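You operate a simulated robot arm through the tools that you are given. There is no shell and no other tool. Be economical: measure what you need, move in short steps, check, and stop when the job is done.

You are at the controls of a simulated two-armed robot. One attempt, no reset.

TASK
Carry the soak tray with both arms and set it on the island bench.

It is judged by the outcome, as a careful person would: the job done as asked, and still so three seconds after it is handed in. It fails if anything else is knocked over, pushed out of place, dropped, spilled or broken.

THE ROBOT
Two 6-joint arms with two-finger grippers on one trunk, on a base that drives. Base frame: it is fixed to the floor where the robot stands at the start and does not move with it; the origin is under the middle of the robot, x ahead of it, y to its left, z up; the surface under the hand at the start is at about z = 760. Readings come in mm, rad, newtons and seconds.
The left shoulder is at the start at [70, 148, 1407], the right one opposite. With the tool pointing down near the work surface each hand reaches from about 320 to 600 mm from the robot's upright axis, wherever it stands, measured 20 degrees to its own side. Places, roughly: island bench [-1300, 3600, 800]. Payload 2.45 kg a hand.
The tool frame of a hand sits at the grasp point between the pads (the TCP): z along the fingers, y along the line on which they close. The tips reach 30 mm beyond it. The gripper opens to 106 mm. The gripper's body begins 79 mm behind the TCP.
Orientation is that of the tool frame in the base frame, as [roll, pitch, yaw] about the fixed x, y, z axes, in that order (R = Rz(yaw) Ry(pitch) Rx(roll)). With the fingers straight down and closing along the base's y, the tool's x points along the base's -x, its y along +y and its z along -z.

THE INTERFACE
- The arms move only by the tool send_rows. It takes "left_targets", "right_targets" or both (then of equal length, played together; a hand with none holds still); each is a list of rows, each a list of 7 numbers: the turn, a rotation vector about the tool's x, y, z in degrees, then the shift along the tool's x, y, z in mm, then the closure in counts, from 0 (fully open) to 255 (shut). In form: [[wx, wy, wz, tx, ty, tz, grip], ...]. A call has 1 to 10 rows; each row shifts and turns the commanded pose from where the row before left it, along the tool's axes as they then stand. A row lasts 0.2 s, in which the tool goes at most 50 mm and 0.15 rad; a call with a longer step from one row to the next is refused whole, and so is a gripper value outside its range. Where a pose cannot be reached the arm comes as near as it can. A force on the tool above 40 N (or 10 N above the force at the start of the call, whichever is more), or a blocked arm, ends the call early, and 0.2 s more pass. Each finger travels about 72 mm/s and halts on what it meets, pressing with about 35 N; the grip force reading is that of the motor and also rises with nothing between the fingers. The clock runs only during rows and for 0.2 s after the last one: add rows that do not move to give the fingers time. The reply holds the time, the measured pose of the TCP, the force on the tool along the base axes, the opening and the grip force, in the units named above and with some noise, with the torque about the TCP (base axes, N m) and any sound that the robot's microphone picked up.
- Cameras (640 x 400 px; columns grow to the right, rows downward): "scene" is now at [117.1, -6.5, 1600.6]; the picture's right is [-0.10, -1.00, 0.00], its down [-0.87, 0.09, -0.49] and it looks along [0.49, -0.05, -0.87] (base axes); focal length 277 px, centre (320, 200). "left" rides on the left gripper at [76, 2, -106] in its tool frame; the picture's right is [-0.02, 1.00, 0.00], its down [-0.78, -0.02, -0.62] and it looks along [-0.62, -0.01, 0.78] (tool axes); focal length 247 px, centre (320, 200). "right" rides on the right gripper at [76, -2, -106] in its tool frame; the picture's right is [0.02, 1.00, 0.00], its down [-0.78, 0.02, -0.62] and it looks along [-0.62, 0.01, 0.78] (tool axes); focal length 247 px, centre (320, 200). There is no depth. A picture from a camera that has moved, and an enlarged one, comes with that camera's place and axes in the base frame and with its lens.
- snapshot(camera): a new picture of that camera. The clock stands still meanwhile.
- lift_body(by): slides the trunk up (or, below 0, down) by that many mm; the arms and the scene camera ride with it, the base frame stays. It gives what a move gives, with no picture.
- drive_base(legs): drives the robot by 1 to 6 legs, each [ahead, left, turn to the left] in mm, mm and rad, along the robot's own axes; the way and the turn of a leg run together, so that a leg with both is an arc; at most 1500 mm and 3.142 rad a leg. The arms and the cameras ride along, it lands a little off, and it stops where it bumps. It gives what a move gives.
- pan_tilt(pan, tilt): turns the head with the scene camera to pan (to the left, within 1.501 rad either way) and tilt (down, from -0.506 to 1.204), counted from straight ahead of the robot. It gives what a move gives.
- enlarge(camera, box): a new picture of the part [left, top, right, bottom] of that camera's present view, enlarged. The clock stands still meanwhile.
- finish_job(): hands the job in; it is judged then, once.

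Go step by step. Nothing tells you exact positions but the pictures and the camera data: compare them with the known pose of the tool, close in by small moves and look again before you grip or let go. The budget is 120 turns and 100 pictures, counting those below and the enlarged ones. Unless the task says otherwise, let go and move clear before handing in, and close with one line.

The tools are called after "Call:" by a JSON object that holds its "fn" and its "kwargs". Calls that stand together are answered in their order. send_rows: Moves the arms, as the interface text tells. Its arguments: {"type":"object","properties":{"left_targets":{"type":"array","items":{"type":"array","items":{"type":"number"}}},"right_targets":{"type":"array","items":{"type":"array","items":{"type":"number"}}}},"required":[]} The other tools are called the same way: lift_body (by) slides the trunk up or down; drive_base (legs) drives the base; pan_tilt (pan, tilt) turns the head that bears the scene camera; snapshot (camera) takes a picture; enlarge (camera, box) takes an enlarged picture of a part of a camera's view; finish_job () hands the job in.

At the start:

```text
t: 0.0
left_ee_pos: [574.5, 185.1, 1072.0]
left_ee_rot: [-3.14, 0.0, -3.14]
left_wrist_force: [-0.3, -0.2, 0.2]
left_moment: [-0.03, -0.02, 0.02]
left_opening: 106.1
left_grip_force: 0.1
right_ee_pos: [387.5, -200.8, 970.2]
right_ee_rot: [-3.14, 0.0, -3.141]
right_wrist_force: [0.6, -0.2, 0.4]
right_moment: [-0.02, 0.0, 0.03]
right_opening: 105.6
right_grip_force: 0.0
trunk travel left (down, up): [-880.0, 60.0]
robot x, y, heading: [1.4, -0.8, 0.003]
head pan, tilt: [-0.098, 1.058]
```

scene: 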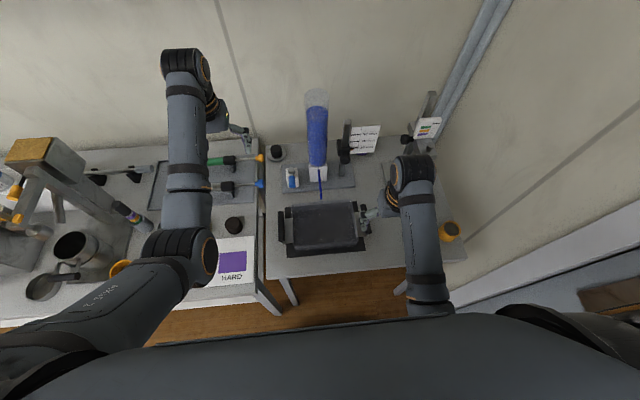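
right: 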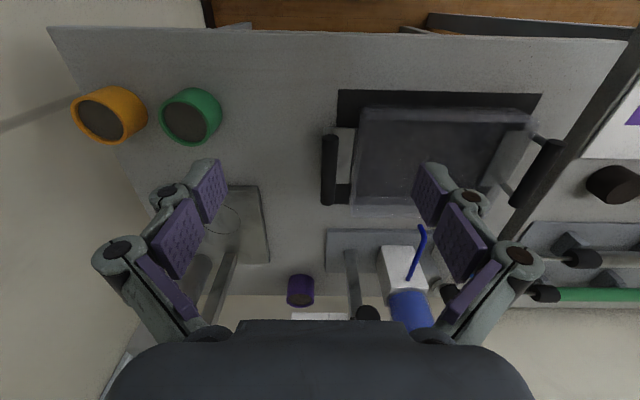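
left: 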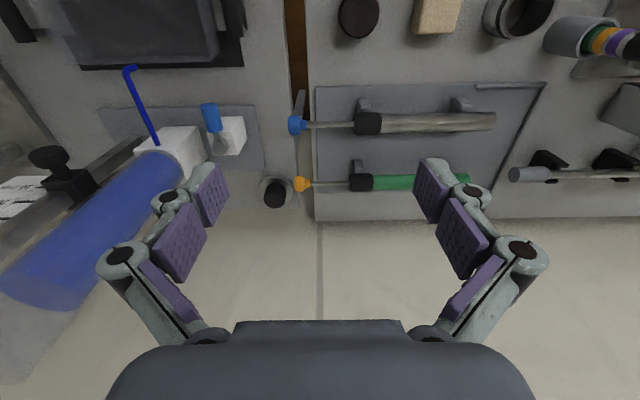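

I see a dark tray with bar handles at its left and right ends, near [470, -60]. I'll take closer pictures to measure it.

Call:
{"fn": "enlarge", "kwargs": {"camera": "scene", "box": [240, 160, 420, 272]}}

Call:
{"fn": "enlarge", "kwargs": {"camera": "right", "box": [290, 60, 610, 260]}}

```text
3.56 times, centred on (330, 216) of scene
camera zoom: at [117.1, -6.5, 1600.6], right [-0.1, -1.0, 0.0], down [-0.87, 0.09, -0.49], along [0.49, -0.05, -0.87], focal length 986 px, centre (284, 143)
```

zoom: 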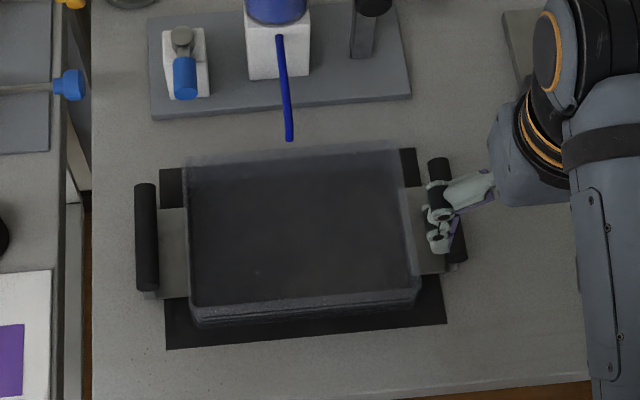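

```text
2.00 times, centred on (450, 160) of right
camera zoom: at [310.3, -202.7, 1077.5], right [-0.02, 1.0, 0.0], down [0.78, 0.02, 0.62], along [0.62, 0.01, -0.78], focal length 494 px, centre (60, 280)
```

zoom: 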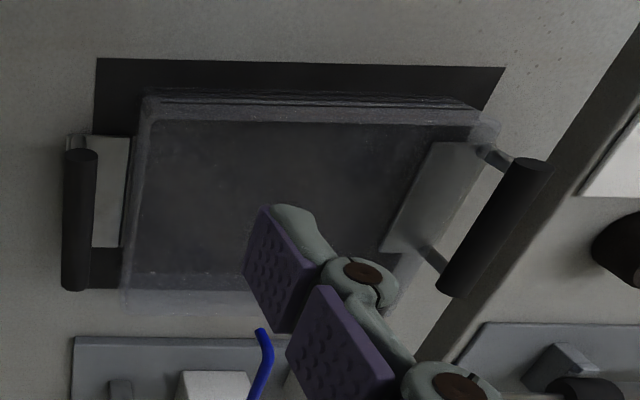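

The handle bars run along x at about [473, 77, 818] and [471, -188, 818]. I'll bring both hands above them, level, and look again.

Call:
{"fn": "send_rows", "kwargs": {"left_targets": [[0, 0, 0, 20, -21.6, 20, 0], [0, 0, 0, 20, -21.6, 20, 0], [0, 0, 0, 20, -21.6, 20, 0], [0, 0, 0, 20, -21.6, 20, 0], [0, 0, 0, 21, -21.6, 20, 0], [0, 0, 0, 0, 0, 0, 0]], "right_targets": [[0, 0, 0, -17, 2.6, 0, 0], [0, 0, 0, -17, 2.6, 0, 0], [0, 0, 0, -17, 2.6, 0, 0], [0, 0, 0, -17, 2.6, 0, 0], [0, 0, 0, -17, 2.6, 0, 0], [0, 0, 0, 0, 0, 0, 0]]}}

Call:
{"fn": "snapshot", "kwargs": {"camera": "left"}}

Call:
{"fn": "snapshot", "kwargs": {"camera": "right"}}

Call:
{"fn": "snapshot", "kwargs": {"camera": "scene"}}

```text
t: 1.2
left_ee_pos: [559.6, 178.9, 1050.0]
left_ee_rot: [2.981, 0.184, -3.101]
left_wrist_force: [0.3, 1.1, 0.1]
left_moment: [0.02, 0.03, -0.01]
left_opening: 105.9
left_grip_force: 0.1
left hand out of reach, approached as far as the arm can: row 5
right_ee_pos: [465.9, -190.8, 971.8]
right_ee_rot: [-3.141, 0.0, 3.141]
right_wrist_force: [0.6, -0.1, 0.6]
right_moment: [-0.02, 0.03, 0.0]
right_opening: 105.9
right_grip_force: 0.0
trunk travel left (down, up): [-880.0, 60.0]
robot x, y, heading: [-4.0, -2.3, -0.0]
head pan, tilt: [-0.098, 1.058]
stopped in row 5 (left hand): the arm was blocked; the commanded pose is now the measured one
```

```text
94 pictures are left
camera left: at [463.9, 159.7, 1140.3], right [-0.05, 0.99, 0.16], down [0.66, -0.09, 0.74], along [0.75, 0.14, -0.65], focal length 247 px, centre (320, 200)
```

left: 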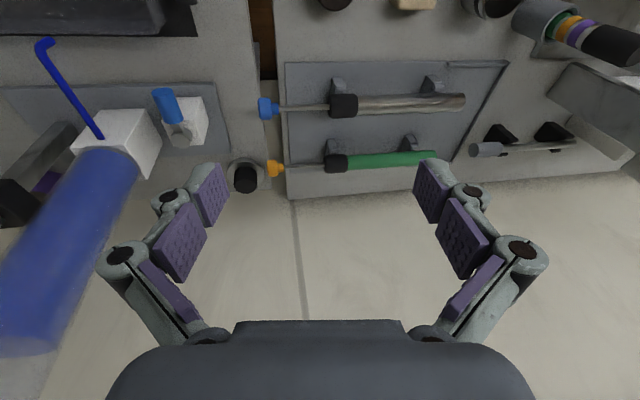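

```text
93 pictures are left
camera right: at [389.3, -190.8, 1078.2], right [-0.02, 1.0, 0.0], down [0.78, 0.02, 0.62], along [0.62, 0.01, -0.78], focal length 247 px, centre (320, 200)
```

right: 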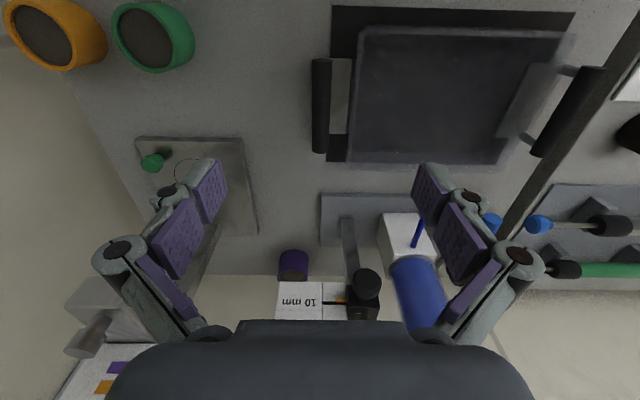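

```text
92 pictures are left
camera scene: at [118.1, -6.7, 1600.5], right [-0.1, -1.0, 0.0], down [-0.87, 0.08, -0.49], along [0.49, -0.05, -0.87], focal length 277 px, centre (320, 200)
```

scene: 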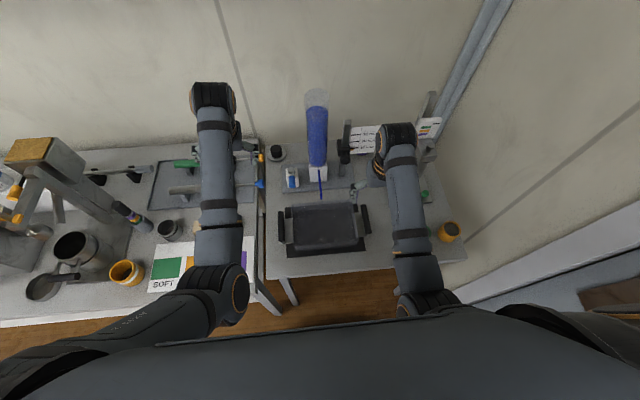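

The left arm stalled near its start, probably at a joint limit. I'll level the hand again and try it in small parts: straighten first, then toward the robot.

Call:
{"fn": "send_rows", "kwargs": {"left_targets": [[4.6, 5.1, 1.5, 0, 0, 0, 0], [4.7, 5.1, 1.6, 0, 0, 0, 0], [0, 0, 0, 20, 0, 0, 0], [0, 0, 0, 20, 0, 0, 0], [0, 0, 0, 20, 0, 0, 0], [0, 0, 0, 0, 0, 0, 0]]}}

```text
t: 2.6
left_ee_pos: [503.9, 171.1, 1035.8]
left_ee_rot: [-3.14, 0.003, 3.14]
left_wrist_force: [-0.3, 1.1, -0.3]
left_moment: [0.0, 0.05, 0.0]
left_opening: 106.0
left_grip_force: 0.2
left hand out of reach, approached as far as the arm can: row 4, 5
right_ee_pos: [464.9, -189.3, 971.2]
right_ee_rot: [3.141, 0.0, 3.141]
right_wrist_force: [0.4, 0.0, -0.1]
right_moment: [-0.02, 0.02, 0.01]
right_opening: 106.1
right_grip_force: 0.2
trunk travel left (down, up): [-880.0, 60.0]
robot x, y, heading: [0.0, 0.0, 0.0]
head pan, tilt: [-0.098, 1.058]
```

Level again and progressing, so I continue with gentle steps down and inward.

Call:
{"fn": "send_rows", "kwargs": {"left_targets": [[0, 0, 0, 0, 0, 20, 0], [0, 0, 0, 0, 0, 20, 0], [0, 0, 0, 0, 0, 20, 0], [0, 0, 0, 6, -15, 0, 0], [0, 0, 0, 6, -15, 0, 0], [0, 0, 0, 6, -15, 0, 0], [0, 0, 0, 6, -15, 0, 0], [0, 0, 0, 6, -15, 0, 0], [0, 0, 0, 0, -15, 0, 0], [0, 0, 0, 0, 0, 0, 0]]}}

Call:
{"fn": "snapshot", "kwargs": {"camera": "left"}}

Call:
{"fn": "snapshot", "kwargs": {"camera": "scene"}}

```text
t: 4.3
left_ee_pos: [483.5, 191.0, 969.7]
left_ee_rot: [2.981, 0.017, -3.11]
left_wrist_force: [-0.1, -0.2, 0.6]
left_moment: [-0.02, -0.04, -0.02]
left_opening: 106.0
left_grip_force: 0.0
right_ee_pos: [464.5, -191.3, 971.3]
right_ee_rot: [-3.14, 0.001, -3.141]
right_wrist_force: [-0.2, 0.2, -0.4]
right_moment: [0.03, -0.01, 0.01]
right_opening: 105.9
right_grip_force: 0.0
trunk travel left (down, up): [-880.0, 60.0]
robot x, y, heading: [0.3, 1.5, 0.0]
head pan, tilt: [-0.098, 1.058]
stopped in row 8 (left hand): the arm was blocked; the commanded pose is now the measured one
```

```text
91 pictures are left
camera left: at [403.7, 174.1, 1075.0], right [-0.01, 0.99, 0.16], down [0.78, -0.09, 0.62], along [0.63, 0.13, -0.77], focal length 247 px, centre (320, 200)
```

left: 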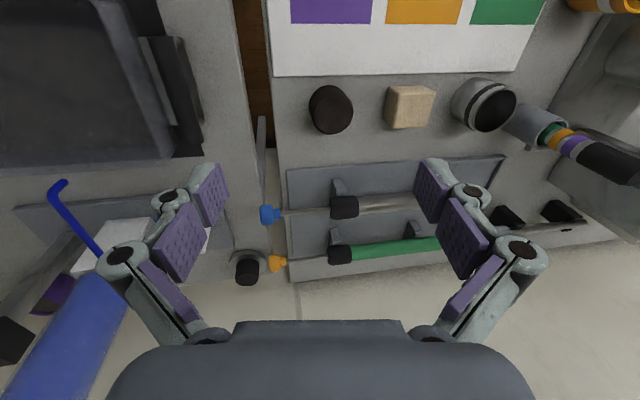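

```text
90 pictures are left
camera scene: at [116.9, -6.6, 1600.6], right [-0.1, -1.0, 0.0], down [-0.87, 0.08, -0.49], along [0.49, -0.05, -0.87], focal length 277 px, centre (320, 200)
```

scene: 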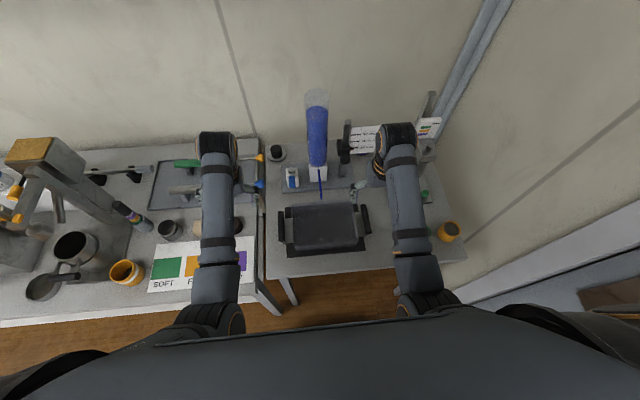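

The left hand will not go further inward than about y = 170 here. I'll level it and see whether the right hand has the same inward limit before choosing where to park the base.

Call:
{"fn": "send_rows", "kwargs": {"left_targets": [[4.6, 0.5, 0.9, 0, 0, 0, 0], [4.6, 0.5, 0.9, 0, 0, 0, 0], [0, 0, 0, 0, 0, 0, 0], [0, 0, 0, 0, -10, 0, 0], [0, 0, 0, 0, -10, 0, 0], [0, 0, 0, 0, 0, 0, 0]], "right_targets": [[0, 0, 0, 0, 10, 0, 0], [0, 0, 0, 0, 10, 0, 0], [0, 0, 0, 0, 10, 0, 0], [0, 0, 0, 0, 10, 0, 0], [0, 0, 0, 0, 10, 0, 0], [0, 0, 0, 0, 0, 0, 0]]}}

```text
t: 5.9
left_ee_pos: [482.0, 171.3, 972.0]
left_ee_rot: [-3.14, -0.004, -3.139]
left_wrist_force: [-0.8, 0.5, 0.2]
left_moment: [0.02, 0.02, 0.01]
left_opening: 106.0
left_grip_force: 0.2
right_ee_pos: [467.1, -175.2, 968.9]
right_ee_rot: [-3.069, 0.003, 3.131]
right_wrist_force: [0.1, 0.1, -0.9]
right_moment: [-0.02, -0.02, 0.02]
right_opening: 106.1
right_grip_force: 0.0
trunk travel left (down, up): [-880.0, 60.0]
robot x, y, heading: [0.8, -2.6, -0.001]
head pan, tilt: [-0.098, 1.058]
stopped in row 6 (right hand): the arm was blocked; the commanded pose is now the measured one
```

Both hands stop at about |y| = 170 with yaw 0. I'll test on the left hand whether a forward pitch (still gripping across y) eases the limit.

Call:
{"fn": "send_rows", "kwargs": {"left_targets": [[0, 6, 0, 0, 0, 0, 0], [0, 6, 0, 0, 0, 0, 0], [0, 6, 0, 0, 0, 0, 0], [0, 0, 0, 0, 0, 0, 0], [0, 0, 0, 0, -10, 0, 0], [0, 0, 0, 0, -10, 0, 0], [0, 0, 0, 0, -10, 0, 0], [0, 0, 0, 0, 0, 0, 0]]}}

```text
t: 7.7
left_ee_pos: [487.5, 139.6, 963.5]
left_ee_rot: [-3.139, -0.317, -3.139]
left_wrist_force: [-0.1, 0.5, 0.3]
left_moment: [0.01, -0.01, -0.04]
left_opening: 105.9
left_grip_force: 0.1
left hand out of reach, approached as far as the arm can: row 3
right_ee_pos: [465.4, -174.0, 968.5]
right_ee_rot: [-3.071, 0.005, 3.131]
right_wrist_force: [0.0, 0.3, -0.3]
right_moment: [-0.02, -0.01, 0.02]
right_opening: 105.8
right_grip_force: 0.2
trunk travel left (down, up): [-880.0, 60.0]
robot x, y, heading: [2.3, 2.9, 0.001]
head pan, tilt: [-0.098, 1.058]
```

Pitching the fingers 18° toward the robot works, y = 140 is reached. I'll do the same with the right hand and shift the base right so it is centred on the tray (y = -55).

Call:
{"fn": "send_rows", "kwargs": {"right_targets": [[-4, 0, 0, 0, 0, 0, 0], [0, 6, 0, 0, 0, 0, 0], [0, 6, 0, 0, 0, 0, 0], [0, 6, 0, 0, 0, 0, 0], [0, 0, 0, 0, 0, 0, 0], [0, 0, 0, 0, 10, 0, 0], [0, 0, 0, 0, 10, 0, 0], [0, 0, 0, 0, 10, 0, 0], [0, 0, 0, 0, 0, 0, 0]]}}

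Call:
{"fn": "drive_base", "kwargs": {"legs": [[0, -55, 0]]}}

Call:
{"fn": "snapshot", "kwargs": {"camera": "scene"}}

Call:
{"fn": "snapshot", "kwargs": {"camera": "left"}}

Call:
{"fn": "snapshot", "kwargs": {"camera": "right"}}

```text
t: 9.7
left_ee_pos: [488.6, 140.8, 963.2]
left_ee_rot: [-3.141, -0.318, -3.14]
left_wrist_force: [-0.8, 0.5, -0.4]
left_moment: [0.01, -0.02, 0.05]
left_opening: 106.1
left_grip_force: 0.1
right_ee_pos: [473.2, -141.3, 953.6]
right_ee_rot: [3.141, -0.311, 3.132]
right_wrist_force: [0.1, 0.5, 0.2]
right_moment: [-0.01, 0.02, 0.02]
right_opening: 106.0
right_grip_force: 0.1
right hand out of reach, approached as far as the arm can: row 4
trunk travel left (down, up): [-880.0, 60.0]
robot x, y, heading: [-0.3, 5.9, 0.001]
head pan, tilt: [-0.098, 1.058]
```

```text
t: 10.7
left_ee_pos: [487.9, 91.2, 962.8]
left_ee_rot: [-3.133, -0.317, -3.139]
left_wrist_force: [0.0, 1.0, 0.4]
left_moment: [-0.06, 0.01, 0.0]
left_opening: 106.1
left_grip_force: 0.0
right_ee_pos: [474.6, -190.9, 954.4]
right_ee_rot: [-3.137, -0.311, 3.131]
right_wrist_force: [0.1, 0.7, 0.7]
right_moment: [-0.07, -0.01, 0.03]
right_opening: 105.9
right_grip_force: 0.1
trunk travel left (down, up): [-880.0, 60.0]
robot x, y, heading: [-0.4, -57.2, -0.001]
head pan, tilt: [-0.098, 1.058]
```

```text
89 pictures are left
camera scene: at [117.3, -53.1, 1600.6], right [-0.1, -1.0, 0.01], down [-0.87, 0.08, -0.49], along [0.49, -0.05, -0.87], focal length 277 px, centre (320, 200)
```

scene: 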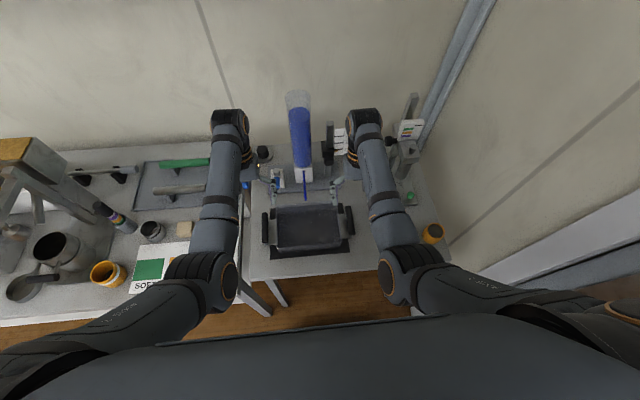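

```text
88 pictures are left
camera left: at [446.6, 94.0, 1088.3], right [0.02, 1.0, -0.01], down [0.94, -0.01, 0.35], along [0.35, -0.02, -0.94], focal length 247 px, centre (320, 200)
```

left: 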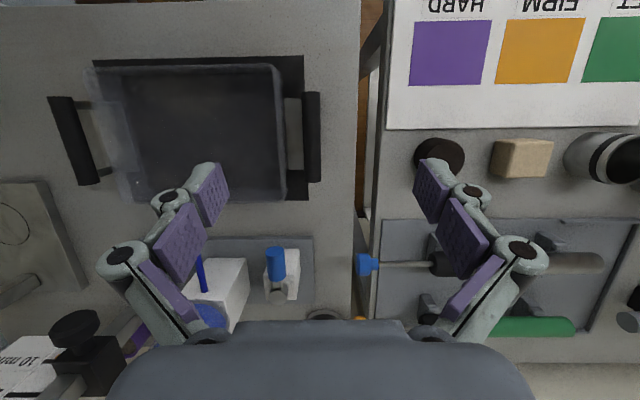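

```text
87 pictures are left
camera right: at [434.0, -191.5, 1079.0], right [-0.01, 1.0, 0.0], down [0.94, 0.01, 0.35], along [0.35, 0.01, -0.94], focal length 247 px, centre (320, 200)
```

right: 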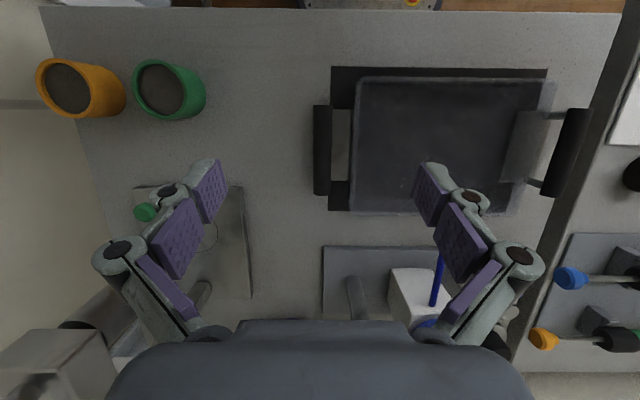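

Both hands are nearly over their handles. Enlarging to see the gap between bar and tray.

Call:
{"fn": "enlarge", "kwargs": {"camera": "right", "box": [290, 60, 450, 220]}}

Call:
{"fn": "enlarge", "kwargs": {"camera": "left", "box": [220, 50, 380, 210]}}

Call:
{"fn": "enlarge", "kwargs": {"camera": "left", "box": [40, 50, 200, 210]}}

```text
2.50 times, centred on (370, 140) of right
camera zoom: at [434.0, -191.5, 1079.0], right [-0.01, 1.0, 0.0], down [0.94, 0.01, 0.35], along [0.35, 0.01, -0.94], focal length 617 px, centre (195, 350)
```

zoom: 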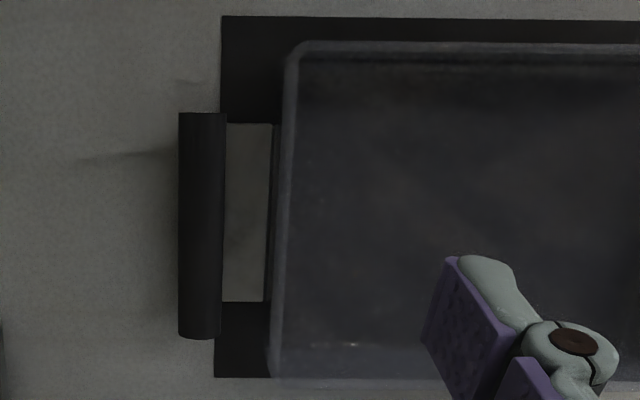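

```text
2.50 times, centred on (300, 130) of left
camera zoom: at [446.6, 94.0, 1088.3], right [0.02, 1.0, -0.01], down [0.94, -0.01, 0.35], along [0.35, -0.02, -0.94], focal length 617 px, centre (370, 375)
```

zoom: 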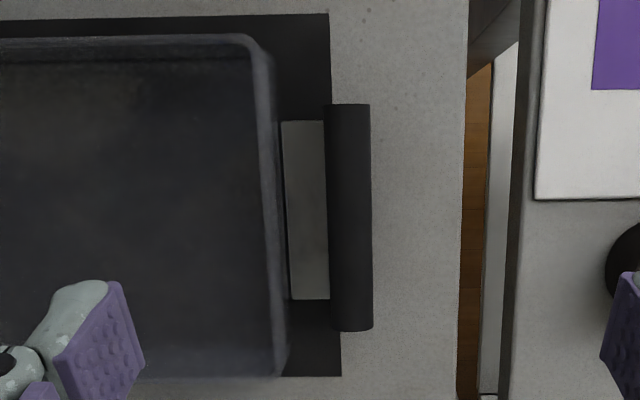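

```text
2.50 times, centred on (120, 130) of left
camera zoom: at [446.6, 94.0, 1088.3], right [0.02, 1.0, -0.01], down [0.94, -0.01, 0.35], along [0.35, -0.02, -0.94], focal length 617 px, centre (820, 375)
```

zoom: 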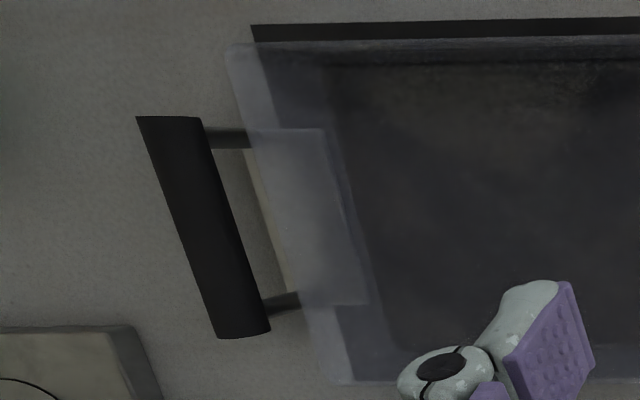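

Bars are at about [475, 80, 811] and [475, -186, 811], about 19 mm thick, with some 20–25 mm gap to the tray wall. I'll descend to z ≈ 880, narrow the fingers to about 30 mm, and check alignment.

Call:
{"fn": "send_rows", "kwargs": {"left_targets": [[0, 0, 0, -3.4, -2.8, 20.7, 182], [0, 0, 0, -3.4, -2.8, 20.7, 182], [0, 0, 0, -3.4, -2.7, 20.7, 182], [0, 0, 0, -3.4, -2.7, 20.7, 182], [0, 0, 0, 0, 0, 0, 182], [0, 0, 0, 0, 0, 0, 182]], "right_targets": [[0, 0, -0.6, -5.9, 1.1, 17.6, 182], [0, 0, 0, -5.9, 1.1, 17.6, 182], [0, 0, 0, -5.9, 1.1, 17.6, 182], [0, 0, 0, -5.9, 1.1, 17.6, 182], [0, 0, 0, 0, 0, 0, 182], [0, 0, 0, 0, 0, 0, 182]]}}

Call:
{"fn": "snapshot", "kwargs": {"camera": "left"}}

Call:
{"fn": "snapshot", "kwargs": {"camera": "right"}}

Call:
{"fn": "snapshot", "kwargs": {"camera": "scene"}}

```text
t: 12.1
left_ee_pos: [474.6, 73.7, 880.9]
left_ee_rot: [3.141, -0.319, -3.138]
left_wrist_force: [0.0, 0.2, -0.5]
left_moment: [0.0, -0.04, 0.0]
left_opening: 30.2
left_grip_force: 0.0
right_ee_pos: [475.8, -191.4, 879.6]
right_ee_rot: [3.135, -0.31, -3.14]
right_wrist_force: [-0.2, 0.0, 0.5]
right_moment: [0.01, -0.02, 0.02]
right_opening: 30.2
right_grip_force: 0.1
trunk travel left (down, up): [-880.0, 60.0]
robot x, y, heading: [1.5, -53.9, -0.002]
head pan, tilt: [-0.098, 1.058]
```

```text
83 pictures are left
camera left: at [433.5, 76.3, 1007.1], right [0.02, 1.0, -0.01], down [0.94, -0.01, 0.35], along [0.35, -0.01, -0.94], focal length 247 px, centre (320, 200)
```

left: 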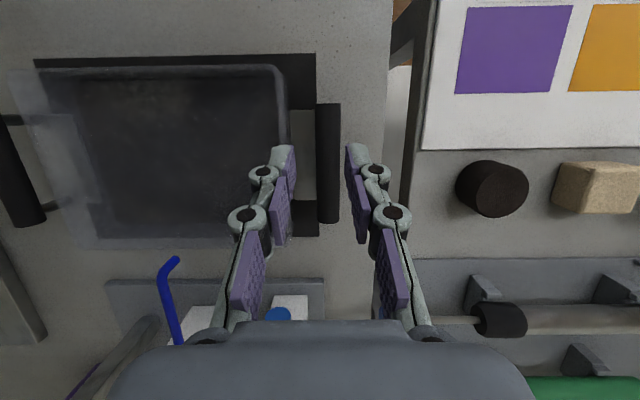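

```text
82 pictures are left
camera right: at [435.1, -192.9, 1004.6], right [-0.02, 1.0, 0.01], down [0.94, 0.02, 0.35], along [0.35, 0.02, -0.94], focal length 247 px, centre (320, 200)
```

right: 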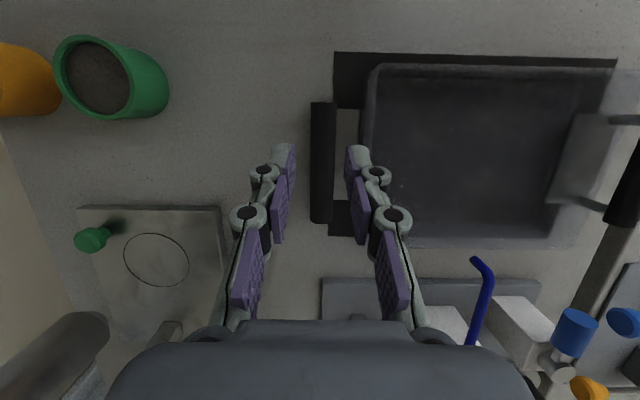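

```text
81 pictures are left
camera scene: at [117.0, -62.3, 1600.6], right [-0.1, -1.0, 0.0], down [-0.87, 0.08, -0.49], along [0.49, -0.05, -0.87], focal length 277 px, centre (320, 200)
```

scene: 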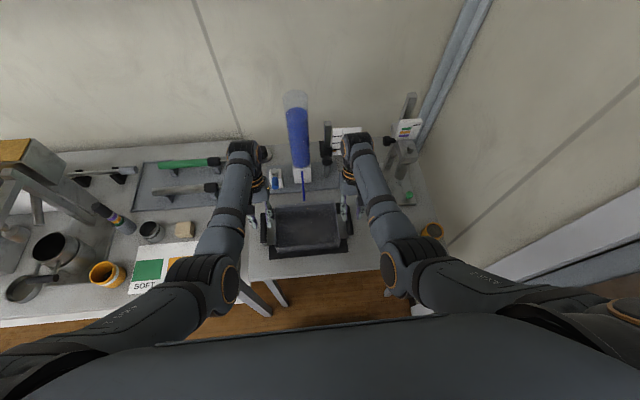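

Left needs +5.6 mm and right about +3 mm in y. I'll correct that and descend partway, then check.

Call:
{"fn": "send_rows", "kwargs": {"left_targets": [[0, 0, 0, 0, 5.6, 0, 182], [0, 0, 0, -3.1, 0, 9.5, 182], [0, 0, 0, -3.1, 0, 9.5, 182], [0, 0, 0, -3.1, 0, 9.5, 182], [0, 0, 0, 0, 0, 0, 182]], "right_targets": [[0, 0, 0, 0, 3, 0, 182], [0, 0, 0, -3.1, 0, 9.5, 182], [0, 0, 0, -3.1, 0, 9.5, 182], [0, 0, 0, -3.1, 0, 9.5, 182], [0, 0, 0, 0, 0, 0, 182]]}}

Call:
{"fn": "enlarge", "kwargs": {"camera": "left", "box": [220, 60, 420, 260]}}

Call:
{"fn": "enlarge", "kwargs": {"camera": "right", "box": [220, 60, 420, 260]}}

```text
t: 13.3
left_ee_pos: [475.9, 79.3, 850.8]
left_ee_rot: [-3.141, -0.318, -3.138]
left_wrist_force: [0.7, -1.2, -0.9]
left_moment: [-0.02, 0.02, 0.02]
left_opening: 30.2
left_grip_force: 0.1
right_ee_pos: [475.9, -186.7, 850.0]
right_ee_rot: [3.139, -0.31, -3.139]
right_wrist_force: [0.1, 0.8, -0.1]
right_moment: [-0.01, -0.02, -0.01]
right_opening: 30.1
right_grip_force: 0.1
trunk travel left (down, up): [-880.0, 60.0]
robot x, y, heading: [-0.3, -50.6, -0.001]
head pan, tilt: [-0.098, 1.058]
```

```text
2.00 times, centred on (320, 160) of left
camera zoom: at [434.1, 82.4, 975.8], right [0.02, 1.0, -0.01], down [0.94, -0.01, 0.35], along [0.35, -0.01, -0.94], focal length 494 px, centre (320, 280)
```

zoom: 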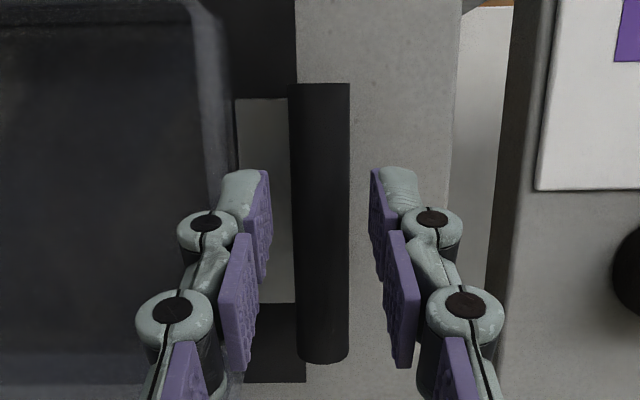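

```text
2.00 times, centred on (320, 160) of right
camera zoom: at [435.6, -189.5, 974.9], right [-0.02, 1.0, 0.01], down [0.94, 0.02, 0.35], along [0.35, 0.02, -0.94], focal length 494 px, centre (320, 280)
```

zoom: 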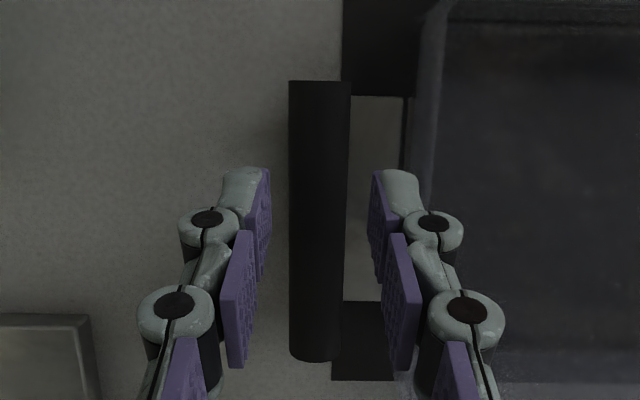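

Both bars are centred between the fingers. The tray rim is slightly below the bars and close, so I'll narrow to 27 mm and go to TCP z ≈ 822, holding the bar in the finger-tip pads.

Call:
{"fn": "send_rows", "kwargs": {"left_targets": [[0, 0, 0, 0, 0.5, 0, 190], [0, 0, 0, -3, 0, 9, 190], [0, 0, 0, -3, 0, 9, 190], [0, 0, 0, -3, 0, 9, 190], [0, 0, 0, 0, 0, 0, 190]], "right_targets": [[0, 0, 0, 0, -0.5, 0, 190], [0, 0, 0, -3, 0, 9, 190], [0, 0, 0, -3, 0, 9, 190], [0, 0, 0, -3, 0, 9, 190], [0, 0, 0, 0, 0, 0, 190]]}}

Call:
{"fn": "enlarge", "kwargs": {"camera": "left", "box": [220, 60, 420, 260]}}

Call:
{"fn": "enlarge", "kwargs": {"camera": "right", "box": [220, 60, 420, 260]}}

```text
t: 14.5
left_ee_pos: [475.8, 79.5, 822.9]
left_ee_rot: [-3.14, -0.316, -3.138]
left_wrist_force: [0.0, -0.2, -0.4]
left_moment: [-0.01, 0.0, 0.05]
left_opening: 27.0
left_grip_force: 0.1
right_ee_pos: [474.7, -187.4, 819.9]
right_ee_rot: [3.136, -0.31, -3.141]
right_wrist_force: [-0.4, 0.0, -0.5]
right_moment: [0.02, 0.01, 0.03]
right_opening: 26.7
right_grip_force: 0.0
trunk travel left (down, up): [-880.0, 60.0]
robot x, y, heading: [-1.4, -52.1, -0.001]
head pan, tilt: [-0.098, 1.058]
```

```text
2.00 times, centred on (320, 160) of left
camera zoom: at [433.5, 82.7, 948.2], right [0.02, 1.0, -0.01], down [0.94, -0.01, 0.35], along [0.35, -0.01, -0.94], focal length 494 px, centre (320, 280)
```

zoom: 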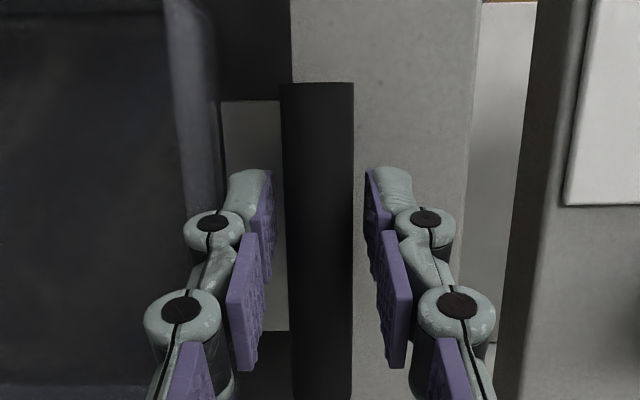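

```text
2.00 times, centred on (320, 160) of right
camera zoom: at [434.0, -190.3, 946.1], right [-0.02, 1.0, 0.01], down [0.94, 0.02, 0.35], along [0.35, 0.02, -0.94], focal length 494 px, centre (320, 280)
```

zoom: 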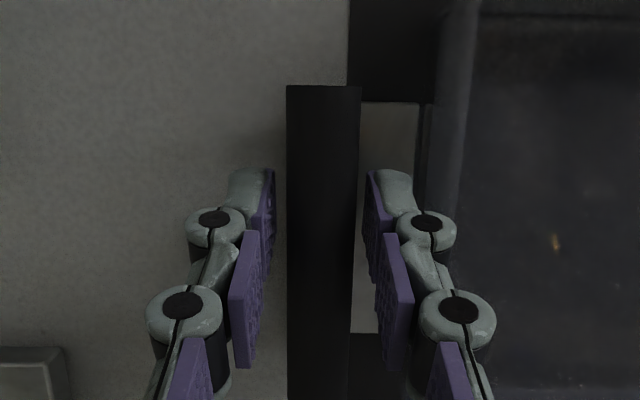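

Bars lie between the pads at about TCP height. Closing both grippers.

Call:
{"fn": "send_rows", "kwargs": {"left_targets": [[0, 0, 0, 0, 0, 0, 205], [0, 0, 0, 0, 0, 0, 225], [0, 0, 0, 0, 0, 0, 255], [0, 0, 0, 0, 0, 0, 255], [0, 0, 0, 0, 0, 0, 255]], "right_targets": [[0, 0, 0, 0, 0, 0, 205], [0, 0, 0, 0, 0, 0, 225], [0, 0, 0, 0, 0, 0, 255], [0, 0, 0, 0, 0, 0, 255], [0, 0, 0, 0, 0, 0, 255]]}}

Call:
{"fn": "snapshot", "kwargs": {"camera": "left"}}

Call:
{"fn": "snapshot", "kwargs": {"camera": "right"}}

```text
t: 15.7
left_ee_pos: [474.9, 80.2, 821.6]
left_ee_rot: [-3.141, -0.318, -3.138]
left_wrist_force: [-0.2, -4.2, 0.0]
left_moment: [-0.08, -0.01, -0.1]
left_opening: 18.8
left_grip_force: 35.0
right_ee_pos: [474.3, -188.3, 821.2]
right_ee_rot: [3.137, -0.31, -3.141]
right_wrist_force: [0.4, 4.0, 0.2]
right_moment: [0.09, -0.02, -0.03]
right_opening: 18.8
right_grip_force: 34.9
trunk travel left (down, up): [-880.0, 60.0]
robot x, y, heading: [-2.2, -55.8, 0.001]
head pan, tilt: [-0.098, 1.058]
```

```text
76 pictures are left
camera left: at [433.8, 82.5, 948.2], right [0.02, 1.0, -0.01], down [0.94, -0.01, 0.35], along [0.35, -0.01, -0.94], focal length 247 px, centre (320, 200)
```

left: 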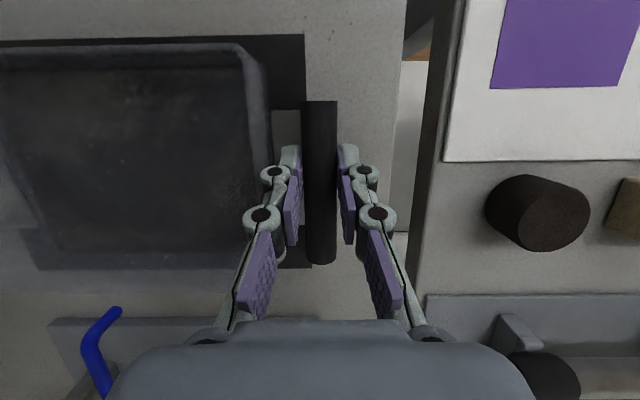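

```text
75 pictures are left
camera right: at [434.3, -190.1, 946.0], right [-0.02, 1.0, 0.01], down [0.94, 0.02, 0.35], along [0.35, 0.02, -0.94], focal length 247 px, centre (320, 200)
```

right: 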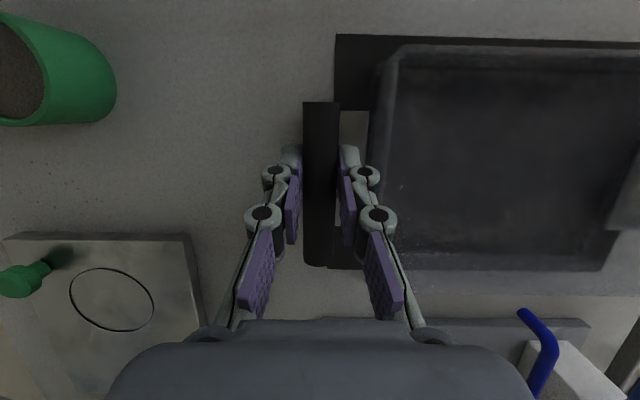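

Both grips are firm (18.8 mm). Lifting with the trunk so both hands rise together.

Call:
{"fn": "lift_body", "kwargs": {"by": 15}}

Call:
{"fn": "lift_body", "kwargs": {"by": 43}}

Call:
{"fn": "snapshot", "kwargs": {"camera": "scene"}}

Call:
{"fn": "snapshot", "kwargs": {"camera": "right"}}

```text
t: 16.3
left_ee_pos: [475.5, 79.1, 837.5]
left_ee_rot: [-3.14, -0.317, -3.137]
left_wrist_force: [-0.7, -5.6, -1.1]
left_moment: [-0.09, -0.02, -0.07]
left_opening: 18.9
left_grip_force: 34.8
right_ee_pos: [474.8, -189.0, 836.3]
right_ee_rot: [3.137, -0.311, -3.139]
right_wrist_force: [0.0, 5.2, -2.2]
right_moment: [0.09, -0.01, -0.06]
right_opening: 18.6
right_grip_force: 35.2
trunk travel left (down, up): [-895.0, 45.0]
robot x, y, heading: [1.2, -56.3, 0.006]
head pan, tilt: [-0.098, 1.058]
```

```text
t: 17.2
left_ee_pos: [475.0, 80.8, 879.8]
left_ee_rot: [-3.139, -0.318, -3.139]
left_wrist_force: [0.4, -6.6, -1.2]
left_moment: [-0.11, 0.01, -0.07]
left_opening: 18.5
left_grip_force: 34.9
right_ee_pos: [475.4, -188.2, 879.3]
right_ee_rot: [3.137, -0.312, -3.139]
right_wrist_force: [1.2, 7.5, -0.8]
right_moment: [0.11, 0.0, -0.09]
right_opening: 18.6
right_grip_force: 34.6
trunk travel left (down, up): [-938.0, 2.0]
robot x, y, heading: [1.8, -55.2, -0.005]
head pan, tilt: [-0.098, 1.058]
```

```text
74 pictures are left
camera scene: at [118.4, -61.3, 1658.5], right [-0.1, -1.0, 0.0], down [-0.87, 0.08, -0.49], along [0.49, -0.05, -0.87], focal length 277 px, centre (320, 200)
```

scene: 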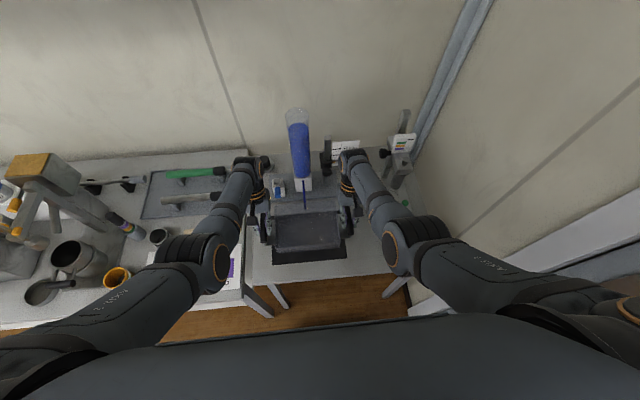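

```text
73 pictures are left
camera right: at [434.8, -190.1, 1003.8], right [-0.02, 1.0, 0.01], down [0.94, 0.02, 0.35], along [0.35, 0.02, -0.94], focal length 247 px, centre (320, 200)
```

right: 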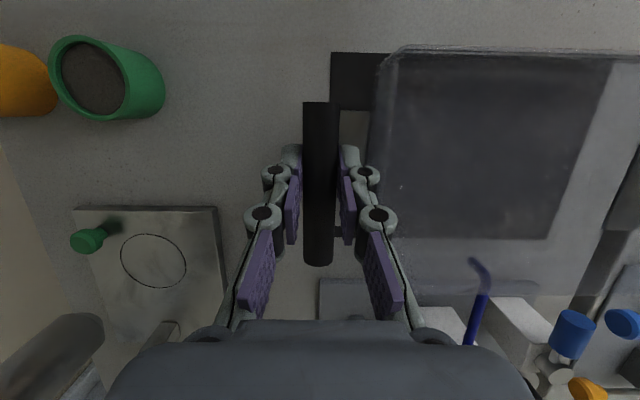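

The tray is up and level, free of the mat. Before driving I'll look around to the left and behind for a free way to the island.

Call:
{"fn": "pan_tilt", "kwargs": {"pan": 1.5, "tilt": 0.35}}

Call:
{"fn": "snapshot", "kwargs": {"camera": "scene"}}

Call:
{"fn": "pan_tilt", "kwargs": {"pan": -1.5, "tilt": 0.5}}

Call:
{"fn": "snapshot", "kwargs": {"camera": "scene"}}

```text
t: 18.8
left_ee_pos: [475.5, 80.4, 880.4]
left_ee_rot: [-3.139, -0.317, -3.138]
left_wrist_force: [-0.4, -9.4, -1.9]
left_moment: [-0.14, 0.01, -0.04]
left_opening: 18.7
left_grip_force: 35.0
right_ee_pos: [474.7, -187.8, 880.0]
right_ee_rot: [3.137, -0.309, -3.14]
right_wrist_force: [1.6, 9.7, -1.0]
right_moment: [0.18, 0.01, -0.1]
right_opening: 18.7
right_grip_force: 35.3
trunk travel left (down, up): [-938.0, 2.0]
robot x, y, heading: [-3.1, -55.5, 0.005]
head pan, tilt: [1.499, 0.351]
```

```text
72 pictures are left
camera scene: at [58.7, 37.9, 1717.3], right [1.0, -0.07, 0.0], down [-0.03, -0.34, -0.94], along [0.07, 0.94, -0.34], focal length 277 px, centre (320, 200)
```

scene: 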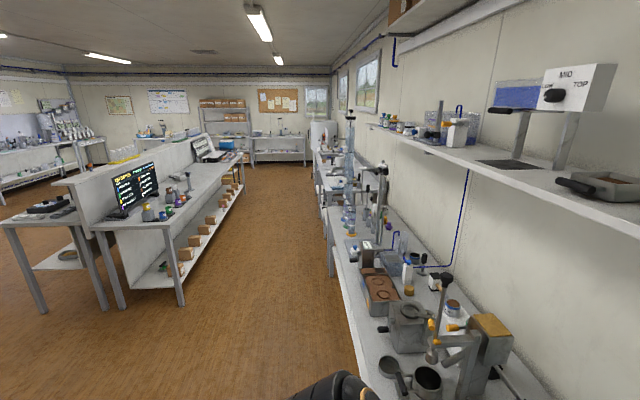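

```text
t: 21.4
left_ee_pos: [475.3, 79.3, 881.3]
left_ee_rot: [-3.141, -0.317, -3.137]
left_wrist_force: [-0.3, -11.8, -2.1]
left_moment: [-0.2, 0.03, -0.02]
left_opening: 18.6
left_grip_force: 34.4
right_ee_pos: [473.4, -188.3, 880.0]
right_ee_rot: [3.137, -0.312, -3.14]
right_wrist_force: [0.5, 12.2, -1.3]
right_moment: [0.17, -0.01, -0.1]
right_opening: 18.7
right_grip_force: 35.1
trunk travel left (down, up): [-938.0, 2.0]
robot x, y, heading: [2.2, -54.7, 0.002]
head pan, tilt: [-1.499, 0.499]
```

```text
71 pictures are left
camera scene: at [58.8, -145.7, 1703.6], right [-1.0, -0.07, 0.0], down [-0.04, 0.48, -0.88], along [0.06, -0.88, -0.48], focal length 277 px, centre (320, 200)
```

scene: 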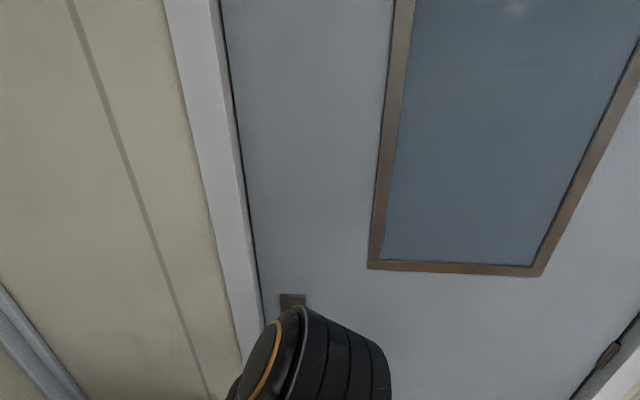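

The aisle to the left is free and the island stands along it, with its near worktop facing the aisle. I'll ease the slight outward pull between hands and enlarge the island.

Call:
{"fn": "send_rows", "kwargs": {"left_targets": [[0, 0, 0, 0, -1, 0, 255], [0, 0, 0, 0, 0, 0, 255]], "right_targets": [[0, 0, 0, 0, 1, 0, 255], [0, 0, 0, 0, 0, 0, 255]]}}

Call:
{"fn": "pan_tilt", "kwargs": {"pan": 1.5, "tilt": 0.35}}

Call:
{"fn": "enlarge", "kwargs": {"camera": "scene", "box": [60, 110, 260, 310]}}

```text
t: 22.0
left_ee_pos: [474.7, 79.8, 879.7]
left_ee_rot: [-3.141, -0.318, -3.138]
left_wrist_force: [0.0, -5.3, -1.2]
left_moment: [-0.13, -0.01, -0.11]
left_opening: 18.5
left_grip_force: 35.3
right_ee_pos: [474.1, -187.8, 878.2]
right_ee_rot: [3.138, -0.312, -3.14]
right_wrist_force: [0.7, 5.2, -0.8]
right_moment: [0.06, 0.0, -0.02]
right_opening: 18.5
right_grip_force: 34.8
trunk travel left (down, up): [-938.0, 2.0]
robot x, y, heading: [2.7, -54.5, 0.005]
head pan, tilt: [-1.499, 0.499]
```

```text
t: 24.6
left_ee_pos: [475.3, 79.3, 879.8]
left_ee_rot: [-3.14, -0.317, -3.139]
left_wrist_force: [-1.6, 9.4, -1.6]
left_moment: [0.12, -0.01, -0.18]
left_opening: 18.5
left_grip_force: 34.6
right_ee_pos: [474.8, -187.4, 879.2]
right_ee_rot: [3.138, -0.311, -3.14]
right_wrist_force: [0.5, -8.8, -1.0]
right_moment: [-0.13, 0.0, 0.05]
right_opening: 18.5
right_grip_force: 34.9
trunk travel left (down, up): [-938.0, 2.0]
robot x, y, heading: [0.9, -55.5, -0.0]
head pan, tilt: [1.499, 0.351]
```

```text
2.00 times, centred on (160, 210) of scene
camera zoom: at [58.8, 37.9, 1717.3], right [1.0, -0.07, 0.0], down [-0.02, -0.34, -0.94], along [0.07, 0.94, -0.34], focal length 554 px, centre (640, 180)
```

zoom: 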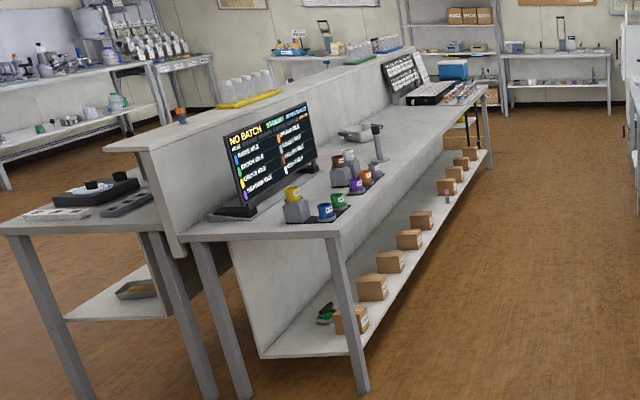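

The island's aisle edge is near x = -940, with a free stretch of worktop around y = 3400–4300 between the scale and the keyboard. I'll ease the hands slightly outward again, then back off from the table.

Call:
{"fn": "send_rows", "kwargs": {"left_targets": [[0, 0, 0, 0, 0.4, 0, 255], [0, 0, 0, 0, 0, 0, 255]], "right_targets": [[0, 0, 0, 0, -0.4, 0, 255], [0, 0, 0, 0, 0, 0, 255]]}}

Call:
{"fn": "drive_base", "kwargs": {"legs": [[-150, 0, 0], [-200, 0, 0]]}}

Call:
{"fn": "snapshot", "kwargs": {"camera": "scene"}}

Call:
{"fn": "snapshot", "kwargs": {"camera": "right"}}

```text
t: 25.2
left_ee_pos: [475.1, 79.3, 879.9]
left_ee_rot: [3.14, -0.319, -3.138]
left_wrist_force: [-1.8, 9.6, -1.8]
left_moment: [0.16, 0.04, -0.25]
left_opening: 19.1
left_grip_force: 35.2
right_ee_pos: [472.7, -187.7, 879.4]
right_ee_rot: [3.139, -0.312, -3.138]
right_wrist_force: [1.5, -10.1, -1.1]
right_moment: [-0.12, -0.03, 0.09]
right_opening: 18.6
right_grip_force: 35.5
trunk travel left (down, up): [-938.0, 2.0]
robot x, y, heading: [-1.4, -54.6, 0.0]
head pan, tilt: [1.499, 0.351]
```

```text
t: 27.8
left_ee_pos: [127.7, 80.1, 878.6]
left_ee_rot: [3.14, -0.321, -3.139]
left_wrist_force: [-0.6, 12.9, -2.4]
left_moment: [0.19, 0.04, -0.3]
left_opening: 18.6
left_grip_force: 35.7
right_ee_pos: [127.1, -188.6, 877.6]
right_ee_rot: [3.138, -0.314, -3.141]
right_wrist_force: [0.5, -13.4, -1.3]
right_moment: [-0.19, 0.03, 0.03]
right_opening: 18.6
right_grip_force: 34.5
trunk travel left (down, up): [-938.0, 2.0]
robot x, y, heading: [-351.3, -55.5, 0.002]
head pan, tilt: [1.499, 0.351]
```

```text
69 pictures are left
camera scene: at [-286.1, 37.6, 1717.0], right [1.0, -0.07, 0.0], down [-0.03, -0.34, -0.94], along [0.06, 0.94, -0.34], focal length 277 px, centre (320, 200)
```

scene: 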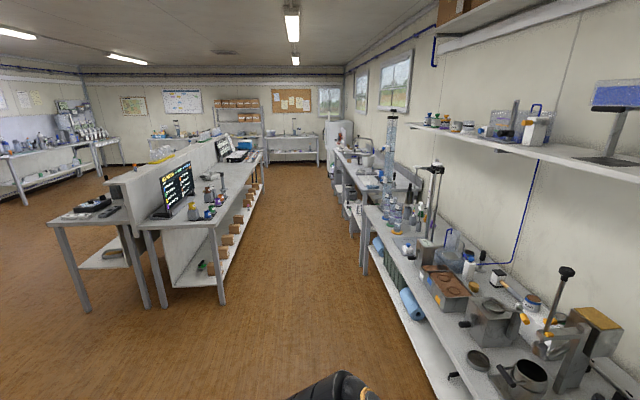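

```text
68 pictures are left
camera right: at [87.1, -189.9, 1002.2], right [-0.02, 1.0, 0.01], down [0.94, 0.02, 0.35], along [0.35, 0.02, -0.94], focal length 247 px, centre (320, 200)
```

right: 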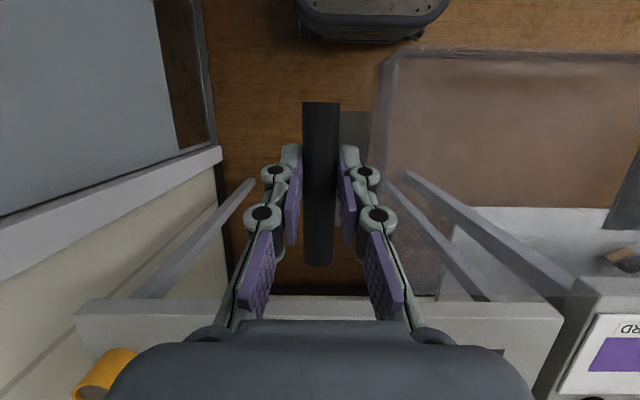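

The tray hangs level over clear floor. I'll ease the hands a touch, then turn left 90° to face down the aisle.

Call:
{"fn": "send_rows", "kwargs": {"left_targets": [[0, 0, 0, 0, 0.3, 0, 255], [0, 0, 0, 0, 0, 0, 255]], "right_targets": [[0, 0, 0, 0, -0.3, 0, 255], [0, 0, 0, 0, 0, 0, 255]]}}

Call:
{"fn": "drive_base", "kwargs": {"legs": [[0, 0, 0.785], [0, 0, 0.785]]}}

Call:
{"fn": "pan_tilt", "kwargs": {"pan": 0, "tilt": 0.55}}

Call:
{"fn": "snapshot", "kwargs": {"camera": "scene"}}

```text
t: 28.4
left_ee_pos: [125.5, 79.5, 880.0]
left_ee_rot: [3.141, -0.319, -3.137]
left_wrist_force: [0.0, -0.5, -1.6]
left_moment: [-0.01, 0.0, -0.07]
left_opening: 18.5
left_grip_force: 35.1
right_ee_pos: [124.7, -187.0, 877.5]
right_ee_rot: [3.135, -0.313, -3.139]
right_wrist_force: [0.4, 0.8, -2.1]
right_moment: [0.06, 0.06, 0.04]
right_opening: 18.7
right_grip_force: 34.6
trunk travel left (down, up): [-938.0, 2.0]
robot x, y, heading: [-353.5, -58.8, 0.001]
head pan, tilt: [1.499, 0.351]
```

```text
t: 32.9
left_ee_pos: [-486.3, 418.8, 881.4]
left_ee_rot: [3.141, -0.318, -1.564]
left_wrist_force: [1.9, 0.1, -0.8]
left_moment: [-0.02, 0.0, -0.03]
left_opening: 18.8
left_grip_force: 34.7
right_ee_pos: [-217.7, 420.2, 878.2]
right_ee_rot: [3.137, -0.312, -1.564]
right_wrist_force: [-3.5, 0.0, -2.5]
right_moment: [-0.02, 0.06, -0.03]
right_opening: 18.8
right_grip_force: 34.5
trunk travel left (down, up): [-938.0, 2.0]
robot x, y, heading: [-349.3, -54.1, 1.578]
head pan, tilt: [1.499, 0.351]
```

```text
t: 34.5
left_ee_pos: [-486.7, 419.9, 881.0]
left_ee_rot: [3.141, -0.318, -1.563]
left_wrist_force: [0.4, 0.7, -1.7]
left_moment: [0.0, -0.01, -0.11]
left_opening: 18.6
left_grip_force: 34.9
right_ee_pos: [-218.8, 420.1, 879.0]
right_ee_rot: [3.136, -0.309, -1.566]
right_wrist_force: [-0.3, 1.0, -1.1]
right_moment: [-0.03, 0.0, 0.05]
right_opening: 18.6
right_grip_force: 35.2
trunk travel left (down, up): [-938.0, 2.0]
robot x, y, heading: [-351.7, -56.6, 1.58]
head pan, tilt: [0.0, 0.55]
```

```text
67 pictures are left
camera scene: at [-349.7, 85.2, 1699.0], right [1.0, 0.01, 0.0], down [0.0, -0.52, -0.85], along [0.0, 0.85, -0.52], focal length 277 px, centre (320, 200)
```

scene: 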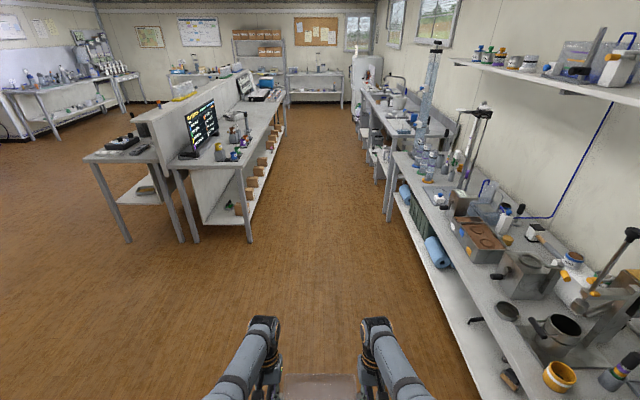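

The hand forces are now near zero and the aisle is clear. Driving down it about 2.7 m.

Call:
{"fn": "drive_base", "kwargs": {"legs": [[1400, -70, -0.008], [1350, -20, 0]]}}

Call:
{"fn": "pan_tilt", "kwargs": {"pan": 0.7, "tilt": 0.7}}

Call:
{"fn": "snapshot", "kwargs": {"camera": "scene"}}

```text
t: 47.8
left_ee_pos: [-357.5, 3151.6, 881.2]
left_ee_rot: [-3.141, -0.315, -1.582]
left_wrist_force: [0.3, -0.1, -0.9]
left_moment: [0.0, -0.01, -0.05]
left_opening: 18.6
left_grip_force: 35.1
right_ee_pos: [-88.1, 3146.2, 877.7]
right_ee_rot: [3.135, -0.311, -1.585]
right_wrist_force: [-0.5, 0.4, -1.7]
right_moment: [-0.02, 0.01, 0.06]
right_opening: 18.6
right_grip_force: 35.4
trunk travel left (down, up): [-938.0, 2.0]
robot x, y, heading: [-228.7, 2673.6, 1.555]
head pan, tilt: [0.0, 0.55]
```

```text
t: 48.8
left_ee_pos: [-356.4, 3152.0, 880.7]
left_ee_rot: [3.141, -0.316, -1.583]
left_wrist_force: [-0.1, 0.0, -0.9]
left_moment: [-0.03, 0.02, -0.07]
left_opening: 18.7
left_grip_force: 35.6
right_ee_pos: [-88.7, 3146.9, 878.0]
right_ee_rot: [3.136, -0.31, -1.584]
right_wrist_force: [0.7, 0.6, -0.3]
right_moment: [-0.01, 0.01, 0.06]
right_opening: 18.8
right_grip_force: 34.9
trunk travel left (down, up): [-938.0, 2.0]
robot x, y, heading: [-229.7, 2674.2, 1.556]
head pan, tilt: [0.7, 0.7]
```

```text
66 pictures are left
camera scene: at [-281.2, 2790.5, 1685.9], right [0.78, 0.63, 0.0], down [0.41, -0.5, -0.76], along [-0.48, 0.59, -0.64], focal length 277 px, centre (320, 200)
```

scene: 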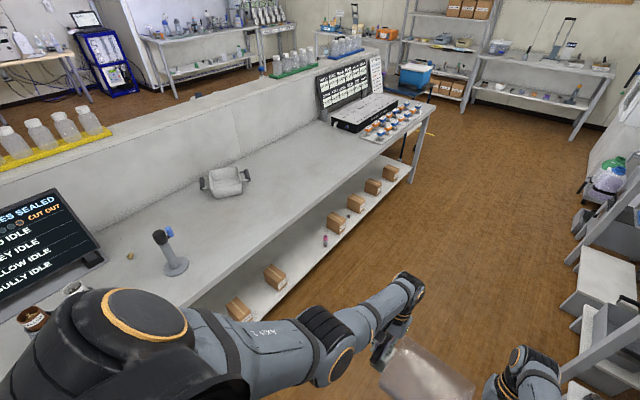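

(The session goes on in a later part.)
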